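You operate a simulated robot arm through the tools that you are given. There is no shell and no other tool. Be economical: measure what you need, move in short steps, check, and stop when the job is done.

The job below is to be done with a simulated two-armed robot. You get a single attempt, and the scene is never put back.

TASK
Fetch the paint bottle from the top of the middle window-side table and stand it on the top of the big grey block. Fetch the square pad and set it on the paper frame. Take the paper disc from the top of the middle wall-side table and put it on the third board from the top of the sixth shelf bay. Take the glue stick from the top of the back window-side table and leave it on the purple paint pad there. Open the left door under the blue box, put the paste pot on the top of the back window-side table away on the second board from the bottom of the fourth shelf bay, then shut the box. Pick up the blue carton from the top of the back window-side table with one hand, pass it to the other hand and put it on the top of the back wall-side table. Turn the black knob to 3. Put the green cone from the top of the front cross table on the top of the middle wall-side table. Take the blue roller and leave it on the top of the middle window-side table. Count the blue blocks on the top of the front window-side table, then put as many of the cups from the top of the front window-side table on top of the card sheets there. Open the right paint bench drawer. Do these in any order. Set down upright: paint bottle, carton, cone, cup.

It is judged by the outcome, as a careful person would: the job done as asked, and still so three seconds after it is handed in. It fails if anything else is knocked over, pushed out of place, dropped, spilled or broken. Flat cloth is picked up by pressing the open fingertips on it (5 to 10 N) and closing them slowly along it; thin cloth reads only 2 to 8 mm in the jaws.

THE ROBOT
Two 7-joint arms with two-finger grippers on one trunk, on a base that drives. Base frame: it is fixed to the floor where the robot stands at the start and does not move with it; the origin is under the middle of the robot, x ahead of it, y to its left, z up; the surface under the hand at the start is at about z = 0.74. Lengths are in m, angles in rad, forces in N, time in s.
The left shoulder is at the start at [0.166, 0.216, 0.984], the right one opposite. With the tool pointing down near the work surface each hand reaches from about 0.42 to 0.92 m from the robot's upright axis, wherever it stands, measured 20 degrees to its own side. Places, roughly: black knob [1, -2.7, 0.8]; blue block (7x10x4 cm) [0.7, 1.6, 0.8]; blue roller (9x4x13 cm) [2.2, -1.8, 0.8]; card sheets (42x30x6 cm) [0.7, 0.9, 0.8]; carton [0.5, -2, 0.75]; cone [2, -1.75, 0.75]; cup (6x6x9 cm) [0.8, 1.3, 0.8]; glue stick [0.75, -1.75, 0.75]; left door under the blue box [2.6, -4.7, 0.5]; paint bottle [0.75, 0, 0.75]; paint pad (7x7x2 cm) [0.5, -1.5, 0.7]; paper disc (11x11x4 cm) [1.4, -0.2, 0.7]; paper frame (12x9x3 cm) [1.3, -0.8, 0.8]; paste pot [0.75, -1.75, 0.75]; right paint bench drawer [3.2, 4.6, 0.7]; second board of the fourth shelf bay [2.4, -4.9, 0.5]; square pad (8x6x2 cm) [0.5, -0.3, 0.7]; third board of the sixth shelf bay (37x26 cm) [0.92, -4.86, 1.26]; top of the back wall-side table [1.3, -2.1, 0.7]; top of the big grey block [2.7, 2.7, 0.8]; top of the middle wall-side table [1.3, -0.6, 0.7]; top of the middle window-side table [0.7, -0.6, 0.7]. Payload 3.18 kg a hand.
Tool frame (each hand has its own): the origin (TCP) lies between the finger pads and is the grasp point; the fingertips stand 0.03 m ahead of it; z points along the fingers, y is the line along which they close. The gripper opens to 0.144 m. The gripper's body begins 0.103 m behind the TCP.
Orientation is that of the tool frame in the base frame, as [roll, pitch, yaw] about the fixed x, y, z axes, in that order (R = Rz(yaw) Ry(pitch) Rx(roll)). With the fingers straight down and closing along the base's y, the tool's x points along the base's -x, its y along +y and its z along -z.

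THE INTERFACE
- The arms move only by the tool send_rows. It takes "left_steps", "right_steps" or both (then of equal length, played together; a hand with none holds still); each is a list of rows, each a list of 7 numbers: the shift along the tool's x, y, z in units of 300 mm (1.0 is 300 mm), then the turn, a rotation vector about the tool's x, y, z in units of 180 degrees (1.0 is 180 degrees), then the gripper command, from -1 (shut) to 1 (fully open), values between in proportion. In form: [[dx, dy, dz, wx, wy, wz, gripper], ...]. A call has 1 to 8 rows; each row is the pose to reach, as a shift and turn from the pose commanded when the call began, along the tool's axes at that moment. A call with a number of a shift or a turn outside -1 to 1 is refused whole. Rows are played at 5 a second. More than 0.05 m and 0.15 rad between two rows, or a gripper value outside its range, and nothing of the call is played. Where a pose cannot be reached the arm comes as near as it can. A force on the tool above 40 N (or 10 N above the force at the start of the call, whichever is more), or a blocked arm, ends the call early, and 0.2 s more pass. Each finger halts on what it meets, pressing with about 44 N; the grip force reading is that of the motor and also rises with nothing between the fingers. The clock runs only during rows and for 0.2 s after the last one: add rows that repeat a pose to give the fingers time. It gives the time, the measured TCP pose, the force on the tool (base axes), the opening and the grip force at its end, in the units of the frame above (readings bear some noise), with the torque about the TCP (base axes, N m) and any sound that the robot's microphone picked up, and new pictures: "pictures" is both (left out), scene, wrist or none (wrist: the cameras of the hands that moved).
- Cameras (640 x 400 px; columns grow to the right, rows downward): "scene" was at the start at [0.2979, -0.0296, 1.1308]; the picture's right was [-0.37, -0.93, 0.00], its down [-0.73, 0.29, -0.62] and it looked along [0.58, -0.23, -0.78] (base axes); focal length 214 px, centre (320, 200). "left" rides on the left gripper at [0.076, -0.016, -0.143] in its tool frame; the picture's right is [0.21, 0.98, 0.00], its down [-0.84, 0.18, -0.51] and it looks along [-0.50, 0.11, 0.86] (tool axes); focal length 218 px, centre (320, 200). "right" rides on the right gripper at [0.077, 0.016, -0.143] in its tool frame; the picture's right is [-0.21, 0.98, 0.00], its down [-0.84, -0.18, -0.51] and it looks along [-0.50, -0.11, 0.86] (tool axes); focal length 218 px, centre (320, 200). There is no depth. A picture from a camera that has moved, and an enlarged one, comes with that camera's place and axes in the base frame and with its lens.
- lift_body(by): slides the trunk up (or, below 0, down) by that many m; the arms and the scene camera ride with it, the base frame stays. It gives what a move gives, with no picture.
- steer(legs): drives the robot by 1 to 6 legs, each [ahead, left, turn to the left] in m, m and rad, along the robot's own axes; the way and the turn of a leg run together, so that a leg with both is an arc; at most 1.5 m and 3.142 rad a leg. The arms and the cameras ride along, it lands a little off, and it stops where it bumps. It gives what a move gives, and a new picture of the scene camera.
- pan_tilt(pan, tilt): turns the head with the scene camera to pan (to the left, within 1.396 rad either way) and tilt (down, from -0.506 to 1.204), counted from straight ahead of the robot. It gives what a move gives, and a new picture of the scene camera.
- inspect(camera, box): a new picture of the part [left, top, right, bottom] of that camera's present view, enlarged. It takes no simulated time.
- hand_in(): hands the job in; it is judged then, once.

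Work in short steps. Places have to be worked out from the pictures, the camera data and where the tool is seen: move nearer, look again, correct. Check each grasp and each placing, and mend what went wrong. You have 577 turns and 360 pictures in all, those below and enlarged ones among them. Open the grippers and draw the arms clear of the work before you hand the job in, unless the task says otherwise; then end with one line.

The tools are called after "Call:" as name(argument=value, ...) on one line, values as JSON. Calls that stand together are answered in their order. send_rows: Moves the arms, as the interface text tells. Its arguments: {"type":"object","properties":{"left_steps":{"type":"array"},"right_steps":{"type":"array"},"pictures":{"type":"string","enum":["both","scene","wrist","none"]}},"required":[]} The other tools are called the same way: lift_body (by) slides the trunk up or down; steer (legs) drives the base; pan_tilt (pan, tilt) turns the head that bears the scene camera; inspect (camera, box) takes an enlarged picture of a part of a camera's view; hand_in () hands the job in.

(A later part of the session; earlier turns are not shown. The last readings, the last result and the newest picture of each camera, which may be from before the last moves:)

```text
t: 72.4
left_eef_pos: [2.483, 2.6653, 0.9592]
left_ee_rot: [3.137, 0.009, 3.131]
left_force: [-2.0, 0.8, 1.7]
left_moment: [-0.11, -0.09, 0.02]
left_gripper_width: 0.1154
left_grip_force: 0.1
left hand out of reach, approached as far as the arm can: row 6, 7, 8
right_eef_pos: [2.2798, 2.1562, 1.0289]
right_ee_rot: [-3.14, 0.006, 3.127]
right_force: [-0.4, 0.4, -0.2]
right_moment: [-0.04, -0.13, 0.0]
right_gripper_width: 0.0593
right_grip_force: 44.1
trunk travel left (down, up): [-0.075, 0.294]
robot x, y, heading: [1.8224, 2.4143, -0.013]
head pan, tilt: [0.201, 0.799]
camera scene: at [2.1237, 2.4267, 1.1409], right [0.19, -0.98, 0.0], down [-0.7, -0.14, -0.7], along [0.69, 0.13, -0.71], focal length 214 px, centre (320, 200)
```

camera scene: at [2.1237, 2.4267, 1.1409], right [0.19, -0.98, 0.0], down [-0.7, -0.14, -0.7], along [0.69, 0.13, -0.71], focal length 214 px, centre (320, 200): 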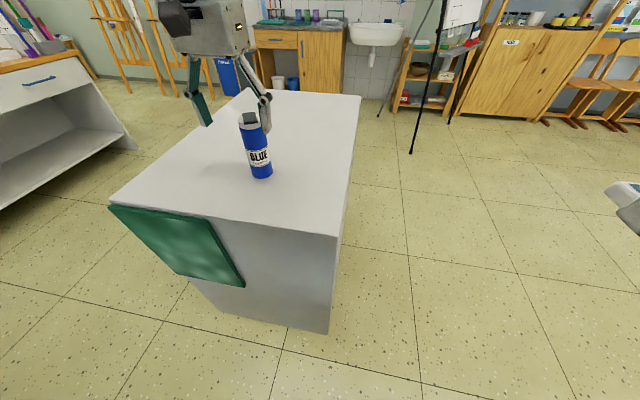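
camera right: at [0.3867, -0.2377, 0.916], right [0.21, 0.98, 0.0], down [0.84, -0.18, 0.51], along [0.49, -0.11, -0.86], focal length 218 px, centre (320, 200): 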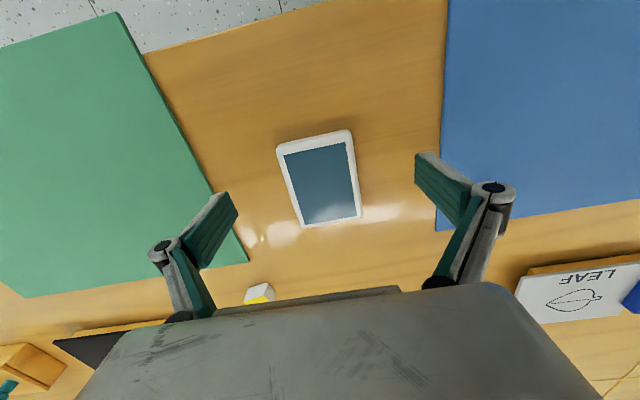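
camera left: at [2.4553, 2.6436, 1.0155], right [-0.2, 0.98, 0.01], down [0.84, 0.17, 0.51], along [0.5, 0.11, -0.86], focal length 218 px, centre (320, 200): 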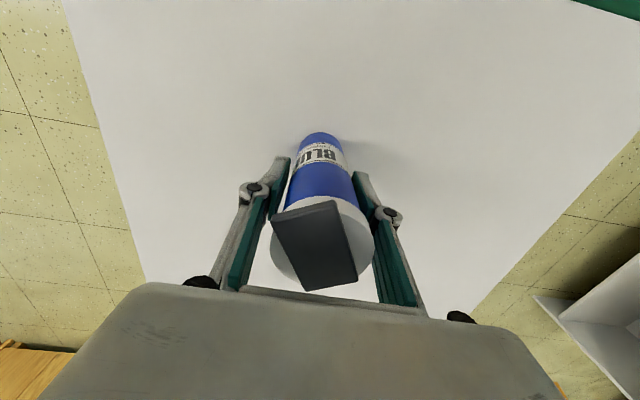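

Bottle stands on the block. I retract the left arm and look left toward the paint bench.

Call:
send_rows(left_steps=[[0.14, 0, -0.04, 0, 0, 0, 0.6], [0.28, 0, -0.08, 0, 0, 0, 0.6], [0.42, 0, -0.12, 0, 0, 0, 0.6], [0.56, 0, -0.16, 0, 0, 0, 0.6], [0.7, 0, -0.2, 0, 0, 0, 0.6]], pictures="none")

Call:
pan_tilt(pan=0.9, tilt=0.4)

```text
t: 73.6
left_eef_pos: [2.2749, 2.669, 1.0149]
left_ee_rot: [3.133, 0.002, 3.129]
left_force: [0.0, 0.0, -0.7]
left_moment: [-0.01, -0.04, 0.02]
left_gripper_width: 0.1153
left_grip_force: 0.0
right_eef_pos: [2.2826, 2.1569, 1.0244]
right_ee_rot: [-3.141, -0.001, 3.128]
right_force: [-0.7, 0.0, -1.2]
right_moment: [-0.04, -0.02, -0.01]
right_gripper_width: 0.0591
right_grip_force: 44.5
trunk travel left (down, up): [-0.075, 0.294]
robot x, y, heading: [1.8224, 2.4151, -0.01]
head pan, tilt: [0.201, 0.799]
```

```text
t: 74.6
left_eef_pos: [2.2777, 2.6679, 1.014]
left_ee_rot: [3.133, 0.003, 3.132]
left_force: [0.0, 0.2, 0.0]
left_moment: [-0.01, -0.02, 0.0]
left_gripper_width: 0.1153
left_grip_force: 0.1
right_eef_pos: [2.2839, 2.1552, 1.0245]
right_ee_rot: [-3.14, -0.001, 3.125]
right_force: [-0.5, -0.7, -1.8]
right_moment: [-0.02, -0.01, -0.01]
right_gripper_width: 0.0591
right_grip_force: 43.6
trunk travel left (down, up): [-0.075, 0.294]
robot x, y, heading: [1.8199, 2.4126, -0.008]
head pan, tilt: [0.901, 0.4]
camera scene: at [2.1072, 2.4816, 1.1735], right [0.78, -0.63, 0.0], down [-0.24, -0.3, -0.92], along [0.58, 0.72, -0.39], focal length 214 px, centre (320, 200)
```

scene: 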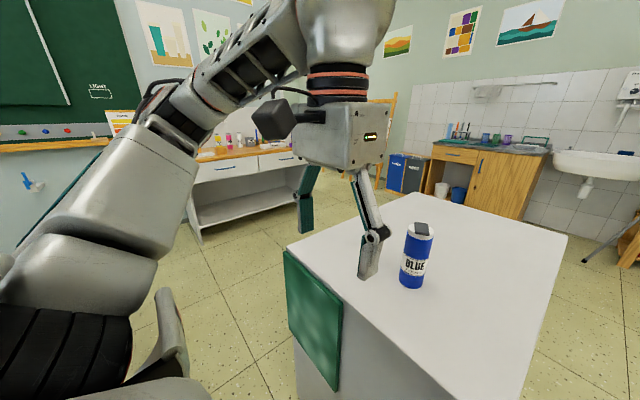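

The white bench's right drawer handle is near [3.2,4.5,0.7]. I strafe left past the block, drive ahead, and turn to face the bench.

Call:
steer(legs=[[0.12, 0, 0], [0, 1.28, 0], [1.44, 0, 0], [0, 0, 1.57]])

Call:
pan_tilt(pan=0.2, tilt=0.6)

```text
t: 97.4
left_eef_pos: [3.1393, 4.0945, 1.0137]
left_ee_rot: [3.132, 0.002, -1.612]
left_force: [0.4, 0.7, 0.0]
left_moment: [0.0, 0.01, 0.03]
left_gripper_width: 0.1152
left_grip_force: 0.0
right_eef_pos: [3.6514, 4.0865, 1.0247]
right_ee_rot: [3.14, -0.002, -1.616]
right_force: [0.9, -0.2, -1.5]
right_moment: [-0.04, -0.01, -0.02]
right_gripper_width: 0.0593
right_grip_force: 44.0
trunk travel left (down, up): [-0.075, 0.294]
robot x, y, heading: [3.3818, 3.6329, 1.529]
head pan, tilt: [0.901, 0.4]
camera scene: at [3.3205, 3.9166, 1.1736], right [0.65, 0.76, 0.0], down [0.3, -0.25, -0.92], along [-0.7, 0.6, -0.39], focal length 214 px, centre (320, 200)
```

scene: 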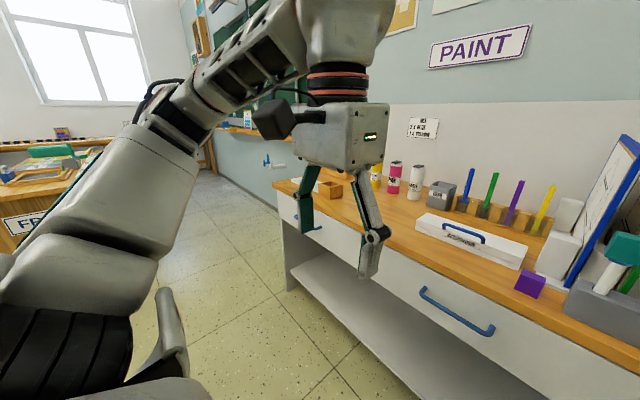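

```text
t: 98.5
left_eef_pos: [3.1385, 4.095, 1.0138]
left_ee_rot: [3.132, 0.001, -1.613]
left_force: [0.7, 0.6, -0.8]
left_moment: [0.02, -0.04, -0.01]
left_gripper_width: 0.1151
left_grip_force: 0.2
right_eef_pos: [3.6515, 4.0864, 1.025]
right_ee_rot: [-3.141, 0.0, -1.616]
right_force: [0.4, 0.3, -1.0]
right_moment: [-0.02, 0.01, -0.03]
right_gripper_width: 0.0593
right_grip_force: 44.2
trunk travel left (down, up): [-0.075, 0.294]
robot x, y, heading: [3.3798, 3.6323, 1.531]
head pan, tilt: [0.201, 0.6]
camera scene: at [3.3767, 3.9435, 1.1554], right [0.99, 0.16, 0.0], down [0.09, -0.56, -0.83], along [-0.13, 0.81, -0.56], focal length 214 px, centre (320, 200)
```

scene: 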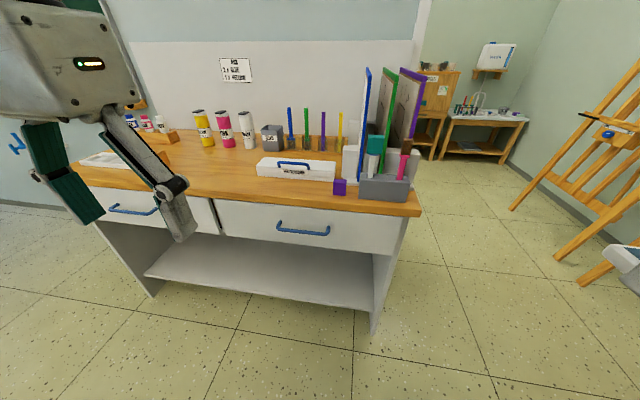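

Handle seems at ≈[3.25,4.43,0.70]. I turn the left tool to point forward with its closing axis vertical, in two calls, while moving forward.

Call:
send_rows(left_steps=[[-0.07, 0, 0.02, -0.0241, -0.0241, 0.0241, 0.6], [-0.14, 0, 0.04, -0.0481, -0.0481, 0.0481, 0.6], [-0.21, 0, 0.06, -0.0722, -0.0722, 0.0722, 0.6], [-0.28, 0, 0.08, -0.0963, -0.0963, 0.0963, 0.6], [-0.35, 0, 0.1, -0.1203, -0.1203, 0.1203, 0.6], [-0.42, 0, 0.12, -0.1444, -0.1444, 0.1444, 0.6], [-0.5, 0, 0.14, -0.1684, -0.1684, 0.1684, 0.6], [-0.567, 0, 0.167, -0.1925, -0.1925, 0.1925, 0.6]], pictures="none")

```text
t: 100.3
left_eef_pos: [3.1451, 4.2645, 0.9628]
left_ee_rot: [2.347, 0.334, -2.402]
left_force: [0.2, 0.3, -0.4]
left_moment: [0.03, 0.02, -0.02]
left_gripper_width: 0.115
left_grip_force: 0.1
right_eef_pos: [3.652, 4.0872, 1.0239]
right_ee_rot: [-3.139, -0.003, -1.616]
right_force: [0.1, -0.5, -2.1]
right_moment: [-0.04, 0.02, 0.01]
right_gripper_width: 0.0591
right_grip_force: 43.7
trunk travel left (down, up): [-0.075, 0.294]
robot x, y, heading: [3.3816, 3.6322, 1.533]
head pan, tilt: [0.201, 0.6]
```

Going well; second half of the turn.

Call:
send_rows(left_steps=[[0, 0, 0, -0.0241, -0.0241, 0.0241, 0.6], [0, 0, 0, -0.0481, -0.0481, 0.0481, 0.6], [0, 0, 0, -0.0722, -0.0722, 0.0722, 0.6], [0, 0, 0, -0.0963, -0.0963, 0.0963, 0.6], [0, 0, 0, -0.1203, -0.1203, 0.1203, 0.6], [0, 0, 0, -0.1444, -0.1444, 0.1444, 0.6], [0, 0, 0, -0.1684, -0.1684, 0.1684, 0.6], [0, 0, 0, -0.1925, -0.1925, 0.1925, 0.6]], pictures="wrist")

```text
t: 102.1
left_eef_pos: [3.2644, 4.262, 0.977]
left_ee_rot: [1.948, 0.212, -3.11]
left_force: [2.0, 0.2, 0.7]
left_moment: [-0.01, 0.1, 0.22]
left_gripper_width: 0.1153
left_grip_force: 0.1
left hand out of reach, approached as far as the arm can: row 2, 3, 4, 5, 6, 7, 8
right_eef_pos: [3.6566, 4.0861, 1.0238]
right_ee_rot: [3.136, -0.002, -1.618]
right_force: [1.0, -0.4, -1.1]
right_moment: [0.01, 0.15, -0.01]
right_gripper_width: 0.0591
right_grip_force: 43.8
trunk travel left (down, up): [-0.075, 0.294]
robot x, y, heading: [3.3783, 3.634, 1.532]
head pan, tilt: [0.201, 0.6]
camera left: at [3.1868, 4.1208, 0.998], right [-0.41, 0.35, 0.85], down [0.76, -0.38, 0.52], along [0.5, 0.86, -0.11], focal length 218 px, centre (320, 200)
```

left: 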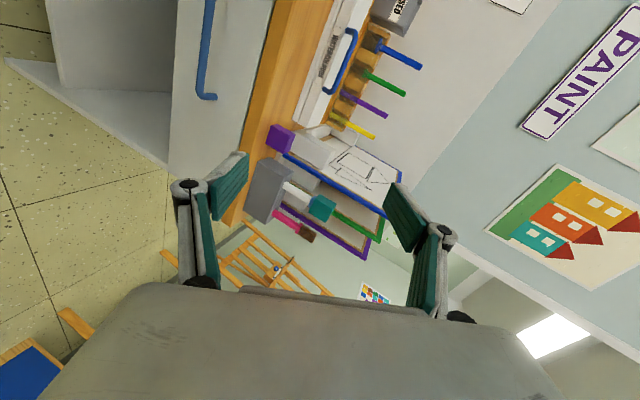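

The tool now points forward and ~20° down, closing nearly vertically. I move down to a pre-grasp in front of the handle (estimated [3.25,4.455,0.68]).

Call:
send_rows(left_steps=[[0.03, -0.082, 0.072, -0.01, 0, 0, 0.4], [0.06, -0.164, 0.144, -0.02, 0, 0, 0.2], [0.09, -0.246, 0.216, -0.03, 0, 0, 0.2], [0.118, -0.328, 0.288, -0.04, 0, 0, 0.2], [0.148, -0.41, 0.36, -0.05, 0, 0, 0.2], [0.177, -0.493, 0.433, -0.06, 0, 0, 0.2], [0.206, -0.575, 0.505, -0.07, 0, 0, 0.2], [0.236, -0.657, 0.577, -0.08, 0, 0, 0.2]], pictures="both")

```text
t: 103.6
left_eef_pos: [3.2429, 4.3354, 0.8466]
left_ee_rot: [1.853, 0.4, -2.807]
left_force: [0.4, 0.5, -0.2]
left_moment: [-0.01, 0.03, 0.01]
left_gripper_width: 0.0863
left_grip_force: 0.1
left hand out of reach, approached as far as the arm can: row 1, 2, 3, 4, 5, 6, 7
right_eef_pos: [3.6519, 4.0865, 1.0244]
right_ee_rot: [-3.14, 0.0, -1.617]
right_force: [-0.1, -0.3, -1.6]
right_moment: [-0.03, 0.04, -0.01]
right_gripper_width: 0.0593
right_grip_force: 43.7
trunk travel left (down, up): [-0.075, 0.294]
robot x, y, heading: [3.3789, 3.6286, 1.531]
head pan, tilt: [0.201, 0.6]
stopped in row 7 (left hand): the arm was blocked; the commanded pose is now the measured one
camera scene: at [3.3766, 3.9439, 1.1552], right [0.99, 0.16, 0.0], down [0.09, -0.56, -0.82], along [-0.13, 0.81, -0.57], focal length 214 px, centre (320, 200)
camera left: at [3.2153, 4.1772, 0.8387], right [-0.62, 0.07, 0.78], down [0.76, -0.2, 0.62], along [0.2, 0.98, 0.07], focal length 218 px, centre (320, 200)
```

scene: 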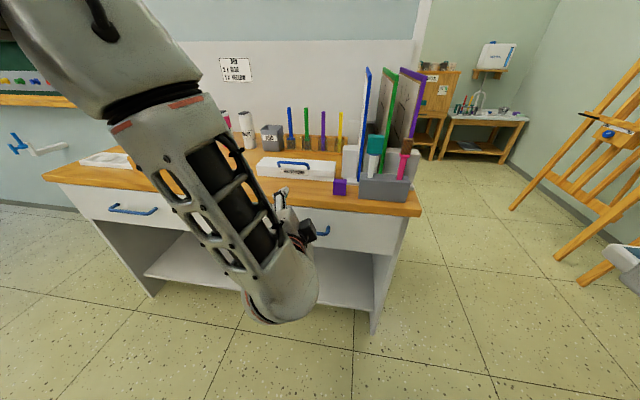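
left: 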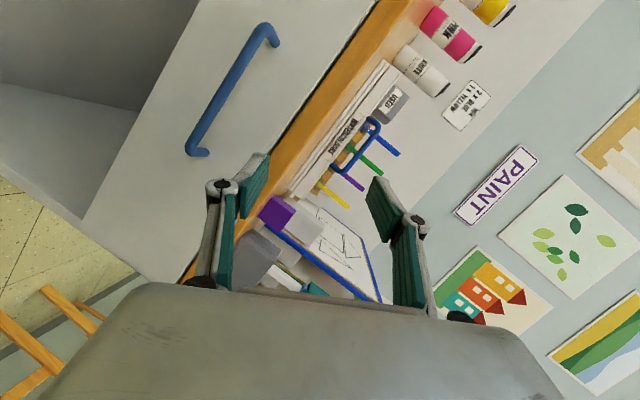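

The arm is contorted this way round. I undo the rotation back to tool-down and will try the opposite wrist roll.

Call:
send_rows(left_steps=[[0.035, 0.08, -0.053, 0.0233, 0.0271, -0.02, 0.2], [0.07, 0.163, -0.107, 0.0467, 0.0542, -0.04, 0.2], [0.105, 0.245, -0.16, 0.07, 0.0814, -0.06, 0.2], [0.14, 0.327, -0.213, 0.0933, 0.1085, -0.08, 0.2], [0.175, 0.41, -0.267, 0.1167, 0.1356, -0.1, 0.2], [0.21, 0.49, -0.32, 0.14, 0.1628, -0.12, 0.2]], pictures="none")

Call:
send_rows(left_steps=[[0, 0, 0, 0.0233, 0.0271, -0.02, 0.2], [0, 0, 0, 0.0467, 0.0542, -0.04, 0.2], [0, 0, 0, 0.07, 0.0814, -0.06, 0.2], [0, 0, 0, 0.0933, 0.1085, -0.08, 0.2], [0, 0, 0, 0.1167, 0.1356, -0.1, 0.2], [0, 0, 0, 0.14, 0.1628, -0.12, 0.2]], pictures="none")

```text
t: 105.0
left_eef_pos: [3.1502, 4.2446, 0.9764]
left_ee_rot: [2.578, 0.387, -2.13]
left_force: [-0.1, 0.2, -0.2]
left_moment: [-0.02, 0.0, 0.0]
left_gripper_width: 0.0865
left_grip_force: 0.1
right_eef_pos: [3.6497, 4.0866, 1.0255]
right_ee_rot: [3.141, 0.001, -1.616]
right_force: [0.4, 0.0, -1.6]
right_moment: [0.0, 0.0, -0.02]
right_gripper_width: 0.0593
right_grip_force: 44.0
trunk travel left (down, up): [-0.075, 0.294]
robot x, y, heading: [3.3762, 3.6264, 1.533]
head pan, tilt: [0.201, 0.6]
```

```text
t: 106.4
left_eef_pos: [3.1486, 4.2454, 0.9752]
left_ee_rot: [3.135, -0.003, -1.624]
left_force: [0.4, -0.5, -0.4]
left_moment: [0.0, 0.03, 0.01]
left_gripper_width: 0.0865
left_grip_force: 0.1
right_eef_pos: [3.6516, 4.0865, 1.026]
right_ee_rot: [3.141, -0.002, -1.616]
right_force: [0.1, 0.4, -1.1]
right_moment: [0.0, 0.01, 0.01]
right_gripper_width: 0.0593
right_grip_force: 44.4
trunk travel left (down, up): [-0.075, 0.294]
robot x, y, heading: [3.3772, 3.6304, 1.53]
head pan, tilt: [0.201, 0.6]
```

Back to tool-down. Now the opposite roll (camera to the right), fingers 60° up toward the drawer.

Call:
send_rows(left_steps=[[0, 0, 0.03, 0.0185, -0.0185, -0.0321, 0.2], [0, 0, 0.06, 0.0371, -0.0371, -0.0641, 0.2], [0, 0, 0.09, 0.0556, -0.0556, -0.0962, 0.2], [0, 0, 0.12, 0.0742, -0.0742, -0.1283, 0.2], [0, 0, 0.15, 0.0927, -0.0927, -0.1604, 0.2], [0, 0, 0.18, 0.1113, -0.1113, -0.1924, 0.2], [0, 0, 0.2, 0.1298, -0.1298, -0.2245, 0.2]], pictures="none")

Call:
send_rows(left_steps=[[0, 0, 0, 0.0185, -0.0185, -0.0321, 0.2], [0, 0, 0, 0.0371, -0.0371, -0.0641, 0.2], [0, 0, 0, 0.0556, -0.0556, -0.0962, 0.2], [0, 0, 0, 0.0742, -0.0742, -0.1283, 0.2], [0, 0, 0, 0.0927, -0.0927, -0.1604, 0.2], [0, 0, 0, 0.1113, -0.1113, -0.1924, 0.2], [0, 0, 0, 0.1298, -0.1298, -0.2245, 0.2]], pictures="wrist")

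```text
t: 108.0
left_eef_pos: [3.1481, 4.247, 0.9151]
left_ee_rot: [-2.62, 0.226, -0.838]
left_force: [0.0, -0.3, -0.6]
left_moment: [0.02, -0.03, 0.03]
left_gripper_width: 0.0865
left_grip_force: 0.1
right_eef_pos: [3.6514, 4.0866, 1.0251]
right_ee_rot: [-3.141, -0.002, -1.616]
right_force: [-0.4, -0.1, -1.1]
right_moment: [0.0, 0.02, 0.03]
right_gripper_width: 0.0593
right_grip_force: 44.0
trunk travel left (down, up): [-0.075, 0.294]
robot x, y, heading: [3.3827, 3.6289, 1.534]
head pan, tilt: [0.201, 0.6]
```

```text
t: 109.6
left_eef_pos: [3.1576, 4.2902, 0.9307]
left_ee_rot: [-2.09, 0.006, -0.053]
left_force: [0.5, 0.5, 0.1]
left_moment: [0.03, 0.0, -0.03]
left_gripper_width: 0.0866
left_grip_force: 0.1
left hand out of reach, approached as far as the arm can: row 4, 5, 6, 7
right_eef_pos: [3.652, 4.0859, 1.0242]
right_ee_rot: [3.14, 0.0, -1.617]
right_force: [0.2, 0.0, -0.5]
right_moment: [0.03, 0.02, -0.01]
right_gripper_width: 0.059
right_grip_force: 43.7
trunk travel left (down, up): [-0.075, 0.294]
robot x, y, heading: [3.3788, 3.6328, 1.532]
head pan, tilt: [0.201, 0.6]
camera left: at [3.2278, 4.172, 1.0157], right [0.18, -0.5, -0.85], down [-0.87, -0.48, 0.1], along [-0.46, 0.72, -0.52], focal length 218 px, centre (320, 200)
```

left: 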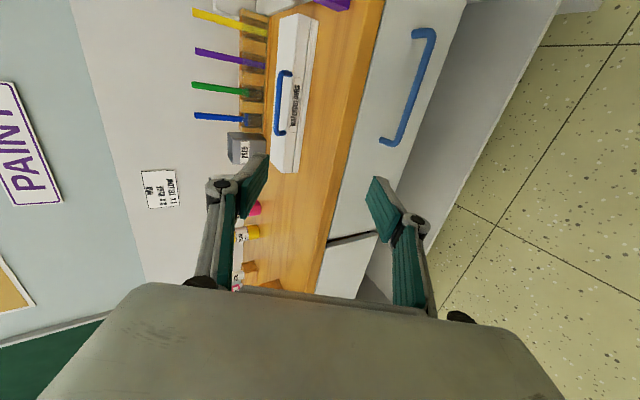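

Good attitude now. Handle centre ≈[3.242,4.45,0.68]. I move to a pre-grasp 8 cm back along the fingers.

Call:
send_rows(left_steps=[[0.045, 0.075, 0.1, 0, 0, 0, 0], [0.09, 0.15, 0.2, 0, 0, 0, -0.2], [0.134, 0.224, 0.3, 0, 0, 0, -0.2], [0.178, 0.3, 0.4, 0, 0, 0, -0.2], [0.222, 0.373, 0.5, 0, 0, 0, -0.2], [0.267, 0.448, 0.6, 0, 0, 0, -0.2], [0.267, 0.448, 0.6, 0, 0, 0, -0.2]], pictures="wrist")

```text
t: 111.2
left_eef_pos: [3.2849, 4.3914, 0.7621]
left_ee_rot: [-2.127, 0.021, -0.034]
left_force: [-0.9, -0.6, 0.3]
left_moment: [0.01, -0.01, -0.02]
left_gripper_width: 0.0574
left_grip_force: 0.0
left hand out of reach, approached as far as the arm can: row 2, 3, 4, 5, 6, 7
right_eef_pos: [3.6506, 4.0855, 1.0262]
right_ee_rot: [-3.141, 0.003, -1.617]
right_force: [-0.1, 0.0, -1.7]
right_moment: [0.04, -0.02, 0.01]
right_gripper_width: 0.0591
right_grip_force: 44.3
trunk travel left (down, up): [-0.075, 0.294]
robot x, y, heading: [3.3757, 3.632, 1.533]
head pan, tilt: [0.201, 0.6]
camera left: at [3.3599, 4.2768, 0.85], right [0.17, -0.52, -0.83], down [-0.86, -0.5, 0.13], along [-0.49, 0.69, -0.53], focal length 218 px, centre (320, 200)
```

left: 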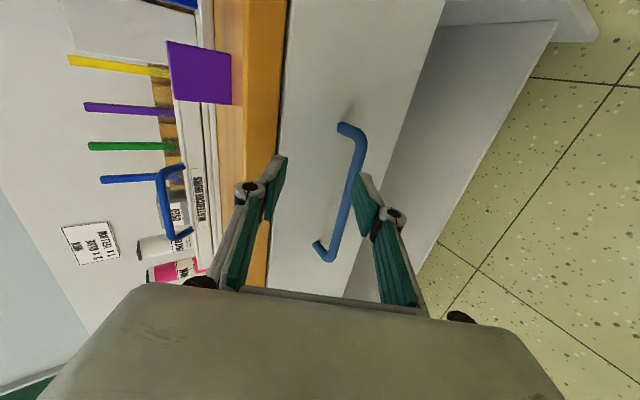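

The arm is at its reach edge. I back off slightly, lower the trunk 7 cm and check.

Call:
send_rows(left_steps=[[0, 0, -0.08, 0, 0, 0, -0.2], [0, 0, -0.16, 0, 0, 0, -0.2], [0, 0, -0.16, 0, 0, 0, -0.2]], pictures="none")

Call:
lift_body(by=-0.07)

```text
t: 112.0
left_eef_pos: [3.2902, 4.351, 0.7923]
left_ee_rot: [-2.101, 0.01, -0.049]
left_force: [-0.4, 0.5, 0.5]
left_moment: [0.01, 0.02, 0.0]
left_gripper_width: 0.0576
left_grip_force: 0.1
left hand out of reach, approached as far as the arm can: row 1, 2, 3
right_eef_pos: [3.6511, 4.0864, 1.0237]
right_ee_rot: [3.141, -0.001, -1.617]
right_force: [0.1, -1.1, -2.0]
right_moment: [-0.05, 0.0, -0.01]
right_gripper_width: 0.0594
right_grip_force: 43.5
trunk travel left (down, up): [-0.075, 0.294]
robot x, y, heading: [3.3795, 3.63, 1.53]
head pan, tilt: [0.201, 0.6]
```

```text
t: 113.0
left_eef_pos: [3.289, 4.3262, 0.6064]
left_ee_rot: [-2.328, 0.008, -0.054]
left_force: [1.2, -0.2, -0.2]
left_moment: [-0.01, -0.01, 0.01]
left_gripper_width: 0.0578
left_grip_force: 0.0
right_eef_pos: [3.6509, 4.0835, 0.9556]
right_ee_rot: [-3.142, 0.001, -1.616]
right_force: [1.0, -0.8, -1.3]
right_moment: [0.05, 0.01, -0.03]
right_gripper_width: 0.0593
right_grip_force: 43.7
trunk travel left (down, up): [-0.005, 0.364]
robot x, y, heading: [3.3809, 3.6337, 1.53]
head pan, tilt: [0.201, 0.6]
```

The hand settled lower (z 0.606), fingers 47° forward. I raise it to the pre-grasp line again.

Call:
send_rows(left_steps=[[-0.04, -0.1, -0.022, 0.018, 0, 0, -0.2], [-0.08, -0.2, -0.045, 0.036, 0, 0, -0.2], [-0.12, -0.3, -0.068, 0.054, 0, 0, -0.2], [-0.157, -0.4, -0.09, 0.0726, 0, 0, -0.2], [-0.157, -0.4, -0.09, 0.0726, 0, 0, -0.2]], pictures="wrist")

```text
t: 114.2
left_eef_pos: [3.2916, 4.4189, 0.6481]
left_ee_rot: [-2.174, 0.032, -0.025]
left_force: [2.9, -32.7, -9.5]
left_moment: [1.07, 0.1, 0.06]
left_gripper_width: 0.0415
left_grip_force: 0.1
left hand out of reach, approached as far as the arm can: row 1, 2, 3, 4, 5
right_eef_pos: [3.652, 4.0848, 0.9547]
right_ee_rot: [3.141, -0.002, -1.618]
right_force: [0.4, -0.3, -2.4]
right_moment: [0.0, -0.04, -0.03]
right_gripper_width: 0.0592
right_grip_force: 44.4
trunk travel left (down, up): [-0.005, 0.364]
robot x, y, heading: [3.3805, 3.6351, 1.533]
head pan, tilt: [0.201, 0.6]
camera left: at [3.3685, 4.309, 0.74], right [0.17, -0.56, -0.81], down [-0.85, -0.5, 0.17], along [-0.5, 0.66, -0.56], focal length 218 px, centre (320, 200)
```

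left: 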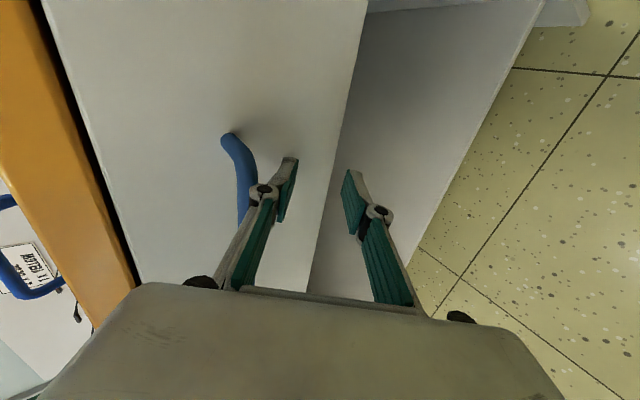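

Pressing on the drawer front at the reach edge. I back off along the fingers, then drive the robot back 0.2 m so the arm is less folded.

Call:
send_rows(left_steps=[[0, 0.03, -0.1, 0, 0, 0, -0.2], [0, 0.03, -0.2, 0, 0, 0, -0.2], [0, 0.03, -0.3, 0, 0, 0, -0.2], [0, 0.03, -0.3, 0, 0, 0, -0.2]], pictures="none")

Call:
steer(legs=[[-0.2, 0, 0]])

```text
t: 115.2
left_eef_pos: [3.2928, 4.4188, 0.6486]
left_ee_rot: [-2.173, 0.031, -0.024]
left_force: [6.8, -32.8, -16.3]
left_moment: [0.98, 0.24, 0.02]
left_gripper_width: 0.0384
left_grip_force: 0.0
left hand out of reach, approached as far as the arm can: row 1, 2, 3, 4
right_eef_pos: [3.6525, 4.0871, 0.954]
right_ee_rot: [-3.141, -0.001, -1.616]
right_force: [0.2, 0.4, -2.3]
right_moment: [-0.02, 0.01, -0.02]
right_gripper_width: 0.0592
right_grip_force: 44.1
trunk travel left (down, up): [-0.005, 0.364]
robot x, y, heading: [3.3791, 3.6317, 1.526]
head pan, tilt: [0.201, 0.6]
```

```text
t: 116.8
left_eef_pos: [3.2844, 4.2236, 0.6518]
left_ee_rot: [-2.165, 0.028, -0.02]
left_force: [0.0, 0.1, -0.6]
left_moment: [-0.01, -0.01, -0.03]
left_gripper_width: 0.0577
left_grip_force: 0.1
right_eef_pos: [3.644, 3.8843, 0.9548]
right_ee_rot: [3.141, 0.0, -1.62]
right_force: [-0.6, -0.3, -0.1]
right_moment: [0.03, -0.01, 0.0]
right_gripper_width: 0.0593
right_grip_force: 43.6
trunk travel left (down, up): [-0.005, 0.364]
robot x, y, heading: [3.3739, 3.4342, 1.53]
head pan, tilt: [0.201, 0.6]
camera scene: at [3.3717, 3.8032, 1.0643], right [0.99, 0.16, 0.0], down [0.09, -0.56, -0.83], along [-0.13, 0.81, -0.56], focal length 214 px, centre (320, 200)
```

scene: 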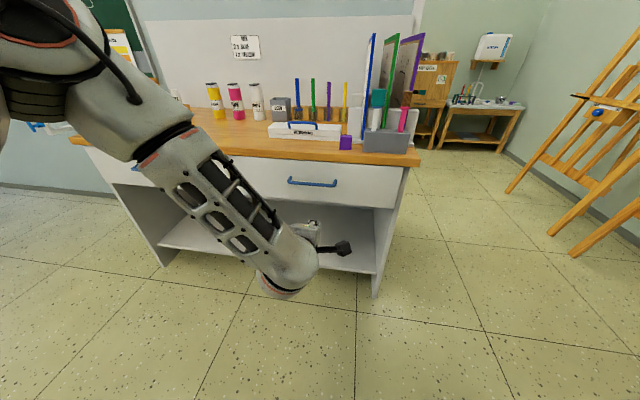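

Free now. I test whether the hand can move up out of this contorted posture.

Call:
send_rows(left_steps=[[0, -0.11, -0.075, 0, 0, 0, -0.2], [0, -0.22, -0.15, 0, 0, 0, -0.2], [0, -0.33, -0.225, 0, 0, 0, -0.2], [0, -0.44, -0.3, 0, 0, 0, -0.2], [0, -0.552, -0.373, 0, 0, 0, -0.2]], pictures="none")

```text
t: 118.0
left_eef_pos: [3.2912, 4.2224, 0.8538]
left_ee_rot: [-2.167, 0.028, -0.02]
left_force: [0.3, -0.2, -0.5]
left_moment: [-0.02, -0.01, 0.01]
left_gripper_width: 0.0578
left_grip_force: 0.0
right_eef_pos: [3.6439, 3.8839, 0.956]
right_ee_rot: [3.141, -0.001, -1.62]
right_force: [0.0, -0.3, -1.8]
right_moment: [-0.01, 0.0, 0.01]
right_gripper_width: 0.0593
right_grip_force: 44.6
trunk travel left (down, up): [-0.005, 0.364]
robot x, y, heading: [3.3712, 3.4318, 1.528]
head pan, tilt: [0.201, 0.6]
```

Works. Now toward the pre-grasp from the farther stance.

Call:
send_rows(left_steps=[[-0.03, 0.01, 0.12, 0, 0, 0, -0.2], [-0.06, 0.02, 0.24, 0, 0, 0, -0.2], [-0.09, 0.03, 0.36, 0, 0, 0, -0.2], [-0.12, 0.04, 0.48, 0, 0, 0, -0.2], [-0.14, 0.05, 0.6, 0, 0, 0, -0.2], [-0.163, 0.056, 0.713, 0, 0, 0, -0.2], [-0.163, 0.056, 0.713, 0, 0, 0, -0.2]], pictures="wrist")

```text
t: 119.7
left_eef_pos: [3.2399, 4.3917, 0.7196]
left_ee_rot: [-2.166, 0.03, -0.021]
left_force: [0.3, 0.0, 0.0]
left_moment: [-0.01, 0.0, -0.01]
left_gripper_width: 0.0574
left_grip_force: 0.0
right_eef_pos: [3.6437, 3.8853, 0.9554]
right_ee_rot: [-3.141, 0.0, -1.618]
right_force: [-0.8, -0.2, -0.6]
right_moment: [-0.03, 0.0, -0.01]
right_gripper_width: 0.0591
right_grip_force: 44.3
trunk travel left (down, up): [-0.005, 0.364]
robot x, y, heading: [3.3738, 3.4315, 1.532]
head pan, tilt: [0.201, 0.6]
camera left: at [3.3167, 4.2825, 0.8114], right [0.17, -0.55, -0.82], down [-0.85, -0.5, 0.16], along [-0.5, 0.66, -0.56], focal length 218 px, centre (320, 200)
```

left: 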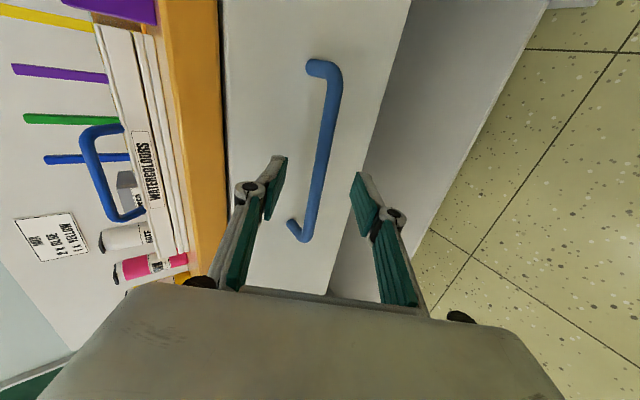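

The bar is centred between the fingers. I advance 6 cm and close.

Call:
send_rows(left_steps=[[0, 0, 0.1, 0, 0, 0, -0.2], [0, 0, 0.2, 0, 0, 0, -0.2], [0, 0, 0.2, 0, 0, 0, -0.6], [0, 0, 0.2, 0, 0, 0, -0.9], [0, 0, 0.2, 0, 0, 0, -1], [0, 0, 0.2, 0, 0, 0, -1]], pictures="wrist")

```text
t: 121.0
left_eef_pos: [3.2396, 4.4402, 0.6813]
left_ee_rot: [-2.17, 0.029, -0.017]
left_force: [-1.0, 0.9, -0.6]
left_moment: [-3.32, -1.06, 1.32]
left_gripper_width: 0.0239
left_grip_force: 45.1
right_eef_pos: [3.6447, 3.8869, 0.953]
right_ee_rot: [3.14, -0.002, -1.618]
right_force: [0.5, 0.7, -1.4]
right_moment: [-0.01, 0.01, 0.01]
right_gripper_width: 0.0594
right_grip_force: 44.1
trunk travel left (down, up): [-0.005, 0.364]
robot x, y, heading: [3.3701, 3.4326, 1.53]
head pan, tilt: [0.201, 0.6]
camera left: at [3.3156, 4.3307, 0.7744], right [0.18, -0.55, -0.81], down [-0.85, -0.51, 0.16], along [-0.5, 0.66, -0.56], focal length 218 px, centre (320, 200)
```

left: 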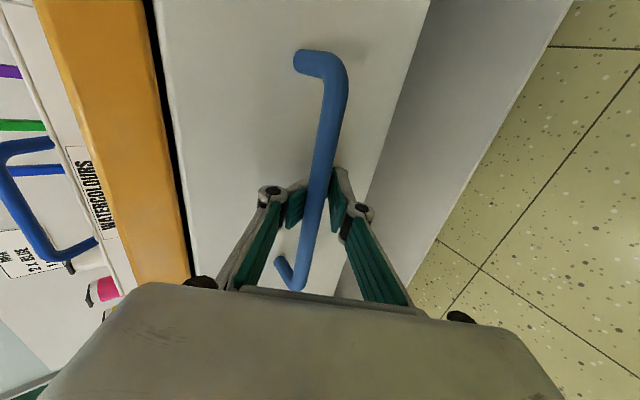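

Bar gripped (24 mm). I pull by driving back 0.13 m, then with the arm.

Call:
steer(legs=[[-0.13, 0, 0]])

Call:
send_rows(left_steps=[[0, 0.047, -0.07, 0, 0, 0, -1], [0, 0.094, -0.138, 0, 0, 0, -1], [0, 0.141, -0.206, 0, 0, 0, -1], [0, 0.188, -0.275, 0, 0, 0, -1]], pictures="wrist")

```text
t: 122.3
left_eef_pos: [3.2395, 4.3151, 0.6832]
left_ee_rot: [-2.169, 0.031, -0.024]
left_force: [11.6, -1.3, -4.2]
left_moment: [-3.65, 0.24, 2.06]
left_gripper_width: 0.0241
left_grip_force: 44.9
right_eef_pos: [3.641, 3.7597, 0.9533]
right_ee_rot: [-3.141, -0.004, -1.621]
right_force: [-0.4, 0.3, -1.7]
right_moment: [0.02, 0.02, -0.03]
right_gripper_width: 0.0591
right_grip_force: 44.4
trunk travel left (down, up): [-0.005, 0.364]
robot x, y, heading: [3.368, 3.3036, 1.527]
head pan, tilt: [0.201, 0.6]
camera scene: at [3.3681, 3.6785, 1.0637], right [0.99, 0.16, 0.0], down [0.09, -0.56, -0.82], along [-0.13, 0.81, -0.57], focal length 214 px, centre (320, 200)
```

scene: 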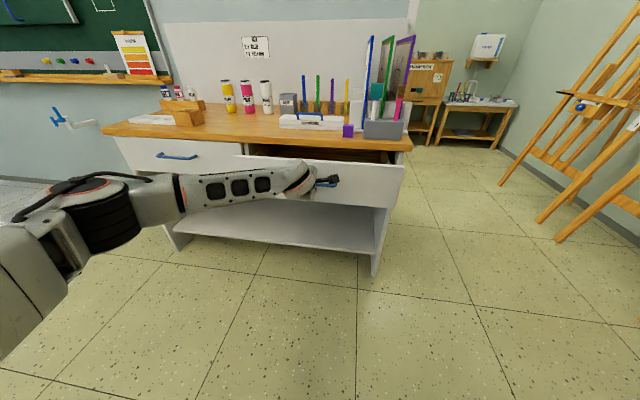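

```text
t: 123.3
left_eef_pos: [3.2387, 4.2135, 0.6825]
left_ee_rot: [-2.17, 0.027, -0.026]
left_force: [8.0, -1.0, 2.2]
left_moment: [-4.1, -1.15, 1.84]
left_gripper_width: 0.0243
left_grip_force: 44.9
right_eef_pos: [3.6414, 3.7583, 0.9542]
right_ee_rot: [3.141, -0.002, -1.622]
right_force: [-0.2, -0.3, -1.6]
right_moment: [-0.03, -0.01, 0.02]
right_gripper_width: 0.0592
right_grip_force: 43.7
trunk travel left (down, up): [-0.005, 0.364]
robot x, y, heading: [3.3653, 3.3024, 1.524]
head pan, tilt: [0.201, 0.6]
camera left: at [3.3141, 4.1036, 0.7744], right [0.17, -0.56, -0.81], down [-0.85, -0.5, 0.16], along [-0.49, 0.67, -0.56], focal length 218 px, centre (320, 200)
```

left: 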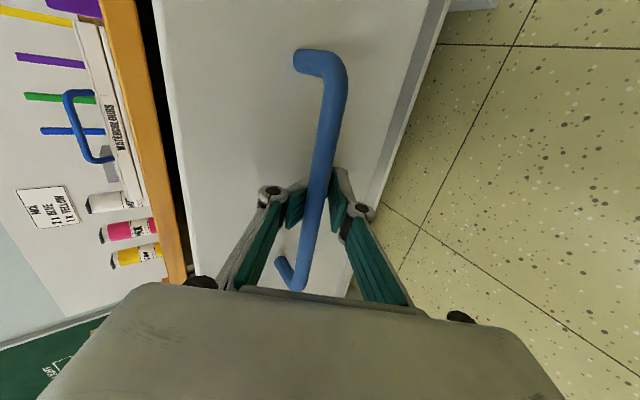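

Opened 23 cm with low force. I pull a bit further to see if there is more travel.

Call:
send_rows(left_steps=[[0, 0.047, -0.07, 0, 0, 0, -1], [0, 0.094, -0.138, 0, 0, 0, -1], [0, 0.141, -0.206, 0, 0, 0, -1], [0, 0.188, -0.275, 0, 0, 0, -1]], pictures="scene")

```text
t: 124.3
left_eef_pos: [3.2382, 4.1412, 0.6825]
left_ee_rot: [-2.165, 0.027, -0.029]
left_force: [21.1, 11.4, 3.6]
left_moment: [-3.27, -0.12, 1.72]
left_gripper_width: 0.0243
left_grip_force: 45.3
left hand out of reach, approached as far as the arm can: row 4
right_eef_pos: [3.6421, 3.7591, 0.9545]
right_ee_rot: [3.141, -0.002, -1.623]
right_force: [-0.3, 0.7, -1.8]
right_moment: [0.02, 0.01, 0.02]
right_gripper_width: 0.059
right_grip_force: 44.2
trunk travel left (down, up): [-0.005, 0.364]
robot x, y, heading: [3.3697, 3.3064, 1.528]
head pan, tilt: [0.201, 0.6]
camera scene: at [3.3693, 3.6785, 1.0639], right [0.99, 0.16, 0.0], down [0.09, -0.56, -0.82], along [-0.13, 0.81, -0.57], focal length 214 px, centre (320, 200)
```

scene: 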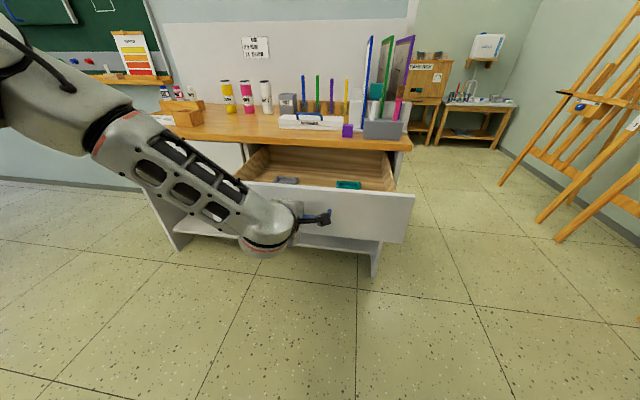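

Drawer is open 30 cm. I release, and drive back a little to free the fingers.

Call:
send_rows(left_steps=[[0, 0, 0, 0, 0, 0, -0.7], [0, 0, 0, 0, 0, 0, -0.4], [0, 0, 0, 0, 0, 0, -0.2], [0, 0, -0.05, 0, 0, 0, -0.2], [0, 0, -0.1, 0, 0, 0, -0.2], [0, 0, -0.15, 0, 0, 0, -0.2]], pictures="none")

Call:
steer(legs=[[-0.07, 0, 0]])

```text
t: 125.7
left_eef_pos: [3.2356, 4.114, 0.7003]
left_ee_rot: [-2.174, 0.031, -0.023]
left_force: [0.6, -0.3, -0.6]
left_moment: [0.02, -0.01, 0.0]
left_gripper_width: 0.0577
left_grip_force: 0.1
left hand out of reach, approached as far as the arm can: row 6
right_eef_pos: [3.6401, 3.7587, 0.955]
right_ee_rot: [-3.141, -0.001, -1.622]
right_force: [-0.2, -0.4, -1.7]
right_moment: [-0.05, 0.01, -0.01]
right_gripper_width: 0.059
right_grip_force: 43.6
trunk travel left (down, up): [-0.005, 0.364]
robot x, y, heading: [3.3672, 3.3082, 1.528]
head pan, tilt: [0.201, 0.6]
```

```text
t: 126.8
left_eef_pos: [3.2392, 4.0655, 0.7014]
left_ee_rot: [-2.173, 0.03, -0.03]
left_force: [-0.9, 0.2, 0.1]
left_moment: [-0.05, 0.0, 0.0]
left_gripper_width: 0.0578
left_grip_force: 0.0
right_eef_pos: [3.6418, 3.7059, 0.9555]
right_ee_rot: [-3.141, 0.003, -1.626]
right_force: [-0.3, -0.6, -1.3]
right_moment: [-0.03, -0.01, -0.02]
right_gripper_width: 0.0591
right_grip_force: 43.4
trunk travel left (down, up): [-0.005, 0.364]
robot x, y, heading: [3.365, 3.2525, 1.514]
head pan, tilt: [0.201, 0.6]
stopped in leg 1: the robot was blocked; the commanded pose is now the measured one
camera scene: at [3.3694, 3.6282, 1.0637], right [0.99, 0.15, 0.0], down [0.08, -0.56, -0.82], along [-0.12, 0.82, -0.57], focal length 214 px, centre (320, 200)
```

scene: 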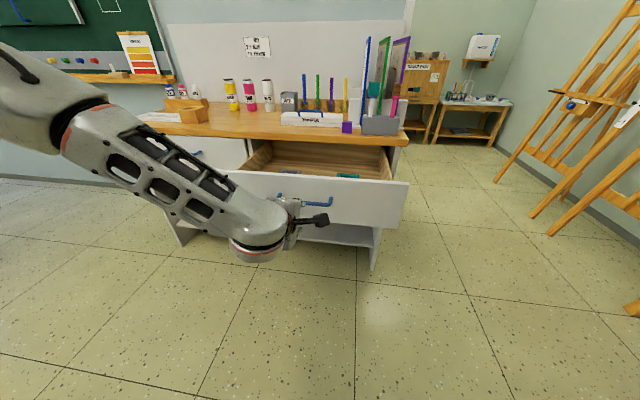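

Freed (base just touched the block behind and stopped). I inch forward, raise the hand and turn the tool back to pointing down.

Call:
steer(legs=[[0.04, 0, 0]])

Call:
send_rows(left_steps=[[0, -0.11, -0.075, 0, 0, 0, -0.2], [0, -0.22, -0.15, 0, 0, 0, -0.2], [0, -0.33, -0.225, 0, 0, 0, -0.2], [0, -0.44, -0.3, 0, 0, 0, -0.2], [0, -0.553, -0.377, 0, 0, 0, -0.2]], pictures="none")

Call:
send_rows(left_steps=[[0, 0.034, -0.092, -0.0172, 0.0172, 0.0326, -0.2], [0, 0.068, -0.184, -0.0344, 0.0344, 0.0653, -0.2], [0, 0.1, -0.276, -0.0516, 0.0516, 0.0979, -0.2], [0, 0.135, -0.368, -0.0689, 0.0689, 0.1306, -0.2], [0, 0.169, -0.46, -0.0861, 0.0861, 0.1632, -0.2], [0, 0.203, -0.552, -0.1033, 0.1033, 0.1958, -0.2], [0, 0.237, -0.643, -0.1205, 0.1205, 0.2285, -0.2]], pictures="none")

Call:
send_rows(left_steps=[[0, 0, 0, -0.0172, 0.0172, 0.0326, -0.2], [0, 0, 0, -0.0344, 0.0344, 0.0653, -0.2], [0, 0, 0, -0.0516, 0.0516, 0.0979, -0.2], [0, 0, 0, -0.0689, 0.0689, 0.1306, -0.2], [0, 0, 0, -0.0861, 0.0861, 0.1632, -0.2], [0, 0, 0, -0.1033, 0.1033, 0.1958, -0.2], [0, 0, 0, -0.1205, 0.1205, 0.2285, -0.2]], pictures="scene")

```text
t: 127.7
left_eef_pos: [3.2422, 4.1049, 0.7009]
left_ee_rot: [-2.176, 0.031, -0.029]
left_force: [0.0, -0.3, -0.4]
left_moment: [0.01, 0.03, 0.01]
left_gripper_width: 0.0574
left_grip_force: 0.1
right_eef_pos: [3.6442, 3.7461, 0.9559]
right_ee_rot: [-3.141, 0.001, -1.626]
right_force: [-0.3, 0.4, -1.5]
right_moment: [-0.07, -0.02, 0.0]
right_gripper_width: 0.0592
right_grip_force: 43.9
trunk travel left (down, up): [-0.005, 0.364]
robot x, y, heading: [3.3704, 3.2927, 1.518]
head pan, tilt: [0.201, 0.6]
camera scene: at [3.3714, 3.6677, 1.0638], right [0.99, 0.15, 0.0], down [0.08, -0.56, -0.82], along [-0.12, 0.82, -0.57], focal length 214 px, centre (320, 200)
```

scene: 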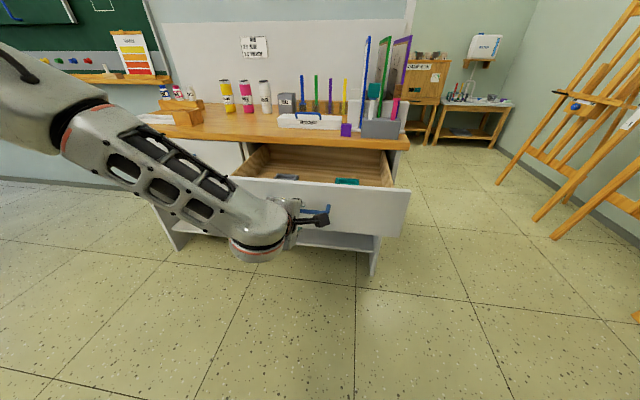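

```text
t: 128.9
left_eef_pos: [3.2474, 4.105, 0.9038]
left_ee_rot: [-2.173, 0.029, -0.029]
left_force: [-0.4, 0.8, -0.1]
left_moment: [-0.04, 0.01, 0.04]
left_gripper_width: 0.0576
left_grip_force: 0.1
right_eef_pos: [3.6454, 3.7447, 0.9553]
right_ee_rot: [-3.14, 0.003, -1.624]
right_force: [0.2, 0.1, -2.0]
right_moment: [0.03, -0.01, 0.03]
right_gripper_width: 0.0591
right_grip_force: 44.4
trunk travel left (down, up): [-0.005, 0.364]
robot x, y, heading: [3.367, 3.295, 1.521]
head pan, tilt: [0.201, 0.6]
```

```text
t: 130.5
left_eef_pos: [3.2427, 3.9051, 0.9522]
left_ee_rot: [-2.681, 0.227, -0.824]
left_force: [0.0, -0.6, -0.1]
left_moment: [0.05, 0.01, -0.03]
left_gripper_width: 0.0576
left_grip_force: 0.0
right_eef_pos: [3.6442, 3.7462, 0.9552]
right_ee_rot: [-3.141, 0.002, -1.627]
right_force: [0.1, 0.1, -1.0]
right_moment: [0.0, 0.0, 0.01]
right_gripper_width: 0.059
right_grip_force: 43.9
trunk travel left (down, up): [-0.005, 0.364]
robot x, y, heading: [3.3708, 3.2945, 1.519]
head pan, tilt: [0.201, 0.6]
```

```text
t: 132.1
left_eef_pos: [3.2436, 3.906, 0.9523]
left_ee_rot: [3.111, -0.004, -1.601]
left_force: [-0.1, 0.9, 0.4]
left_moment: [-0.02, 0.02, 0.02]
left_gripper_width: 0.0577
left_grip_force: 0.0
right_eef_pos: [3.6441, 3.7463, 0.9546]
right_ee_rot: [-3.141, 0.001, -1.626]
right_force: [0.2, 0.3, -0.8]
right_moment: [0.01, 0.01, -0.01]
right_gripper_width: 0.0593
right_grip_force: 44.5
trunk travel left (down, up): [-0.005, 0.364]
robot x, y, heading: [3.3707, 3.2971, 1.52]
head pan, tilt: [0.201, 0.6]
camera scene: at [3.3716, 3.6671, 1.064], right [0.99, 0.15, 0.0], down [0.08, -0.56, -0.82], along [-0.12, 0.82, -0.57], focal length 214 px, centre (320, 200)
```

scene: 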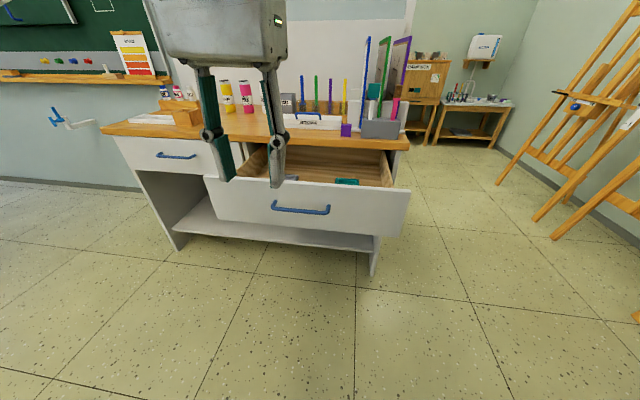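

Drawer is open, arm restored. I raise the trunk back, then leave to the right of the block: strafe right, back up along -y, then turn to face the tables.

Call:
lift_body(by=0.07)

Call:
steer(legs=[[0, -0.22, 0.05], [-1.5, 0, 0], [0, 0, 1.57]])

Call:
pan_tilt(pan=0.5, tilt=0.4)

```text
t: 133.1
left_eef_pos: [3.2429, 3.9078, 1.0203]
left_ee_rot: [3.11, -0.007, -1.601]
left_force: [0.0, 0.4, -0.9]
left_moment: [-0.1, 0.03, 0.03]
left_gripper_width: 0.0575
left_grip_force: 0.0
right_eef_pos: [3.6437, 3.7466, 1.0234]
right_ee_rot: [-3.141, -0.002, -1.625]
right_force: [-0.1, 0.4, -2.7]
right_moment: [-0.06, 0.0, -0.05]
right_gripper_width: 0.0591
right_grip_force: 44.2
trunk travel left (down, up): [-0.075, 0.294]
robot x, y, heading: [3.3668, 3.2971, 1.524]
head pan, tilt: [0.201, 0.6]
```

```text
t: 146.5
left_eef_pos: [2.9882, 1.6376, 1.0223]
left_ee_rot: [3.113, -0.001, 0.005]
left_force: [0.7, 0.0, 0.0]
left_moment: [0.03, 0.01, -0.01]
left_gripper_width: 0.0579
left_grip_force: 0.0
right_eef_pos: [3.1348, 2.0438, 1.0262]
right_ee_rot: [-3.141, 0.004, -0.02]
right_force: [0.0, -1.2, -1.6]
right_moment: [-0.03, -0.01, 0.02]
right_gripper_width: 0.0591
right_grip_force: 43.8
trunk travel left (down, up): [-0.075, 0.294]
robot x, y, heading: [3.5943, 1.7857, 3.125]
head pan, tilt: [0.201, 0.6]
camera scene: at [3.2834, 1.7698, 1.1553], right [-0.19, 0.98, 0.0], down [0.56, 0.1, -0.82], along [-0.81, -0.15, -0.57], focal length 214 px, centre (320, 200)
```

scene: 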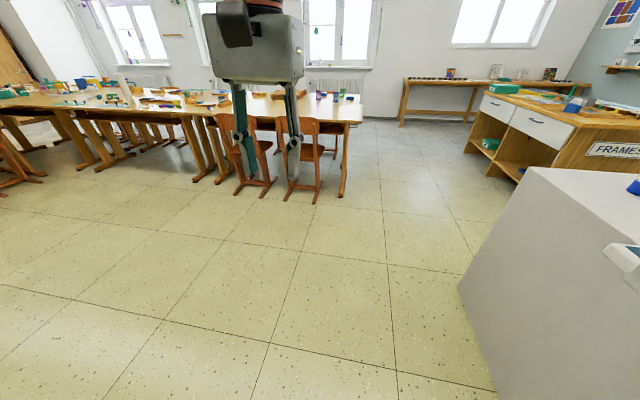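

```text
t: 147.3
left_eef_pos: [2.9875, 1.6381, 1.0232]
left_ee_rot: [3.11, -0.001, 0.004]
left_force: [-1.0, -0.2, -0.2]
left_moment: [0.01, 0.0, 0.0]
left_gripper_width: 0.0575
left_grip_force: 0.1
right_eef_pos: [3.1346, 2.0457, 1.0247]
right_ee_rot: [3.141, 0.002, -0.019]
right_force: [0.2, 0.2, -0.7]
right_moment: [0.0, -0.04, -0.01]
right_gripper_width: 0.0593
right_grip_force: 43.8
trunk travel left (down, up): [-0.075, 0.294]
robot x, y, heading: [3.5983, 1.7851, 3.13]
head pan, tilt: [0.499, 0.4]
camera scene: at [3.2882, 1.7433, 1.1735], right [-0.47, 0.89, 0.0], down [0.34, 0.18, -0.92], along [-0.82, -0.43, -0.39], focal length 214 px, centre (320, 200)
```

scene: 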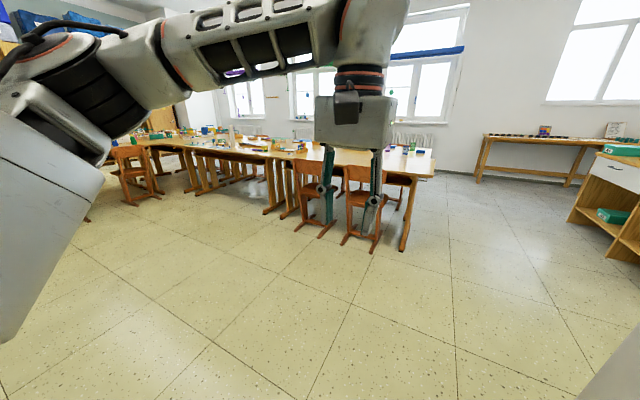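

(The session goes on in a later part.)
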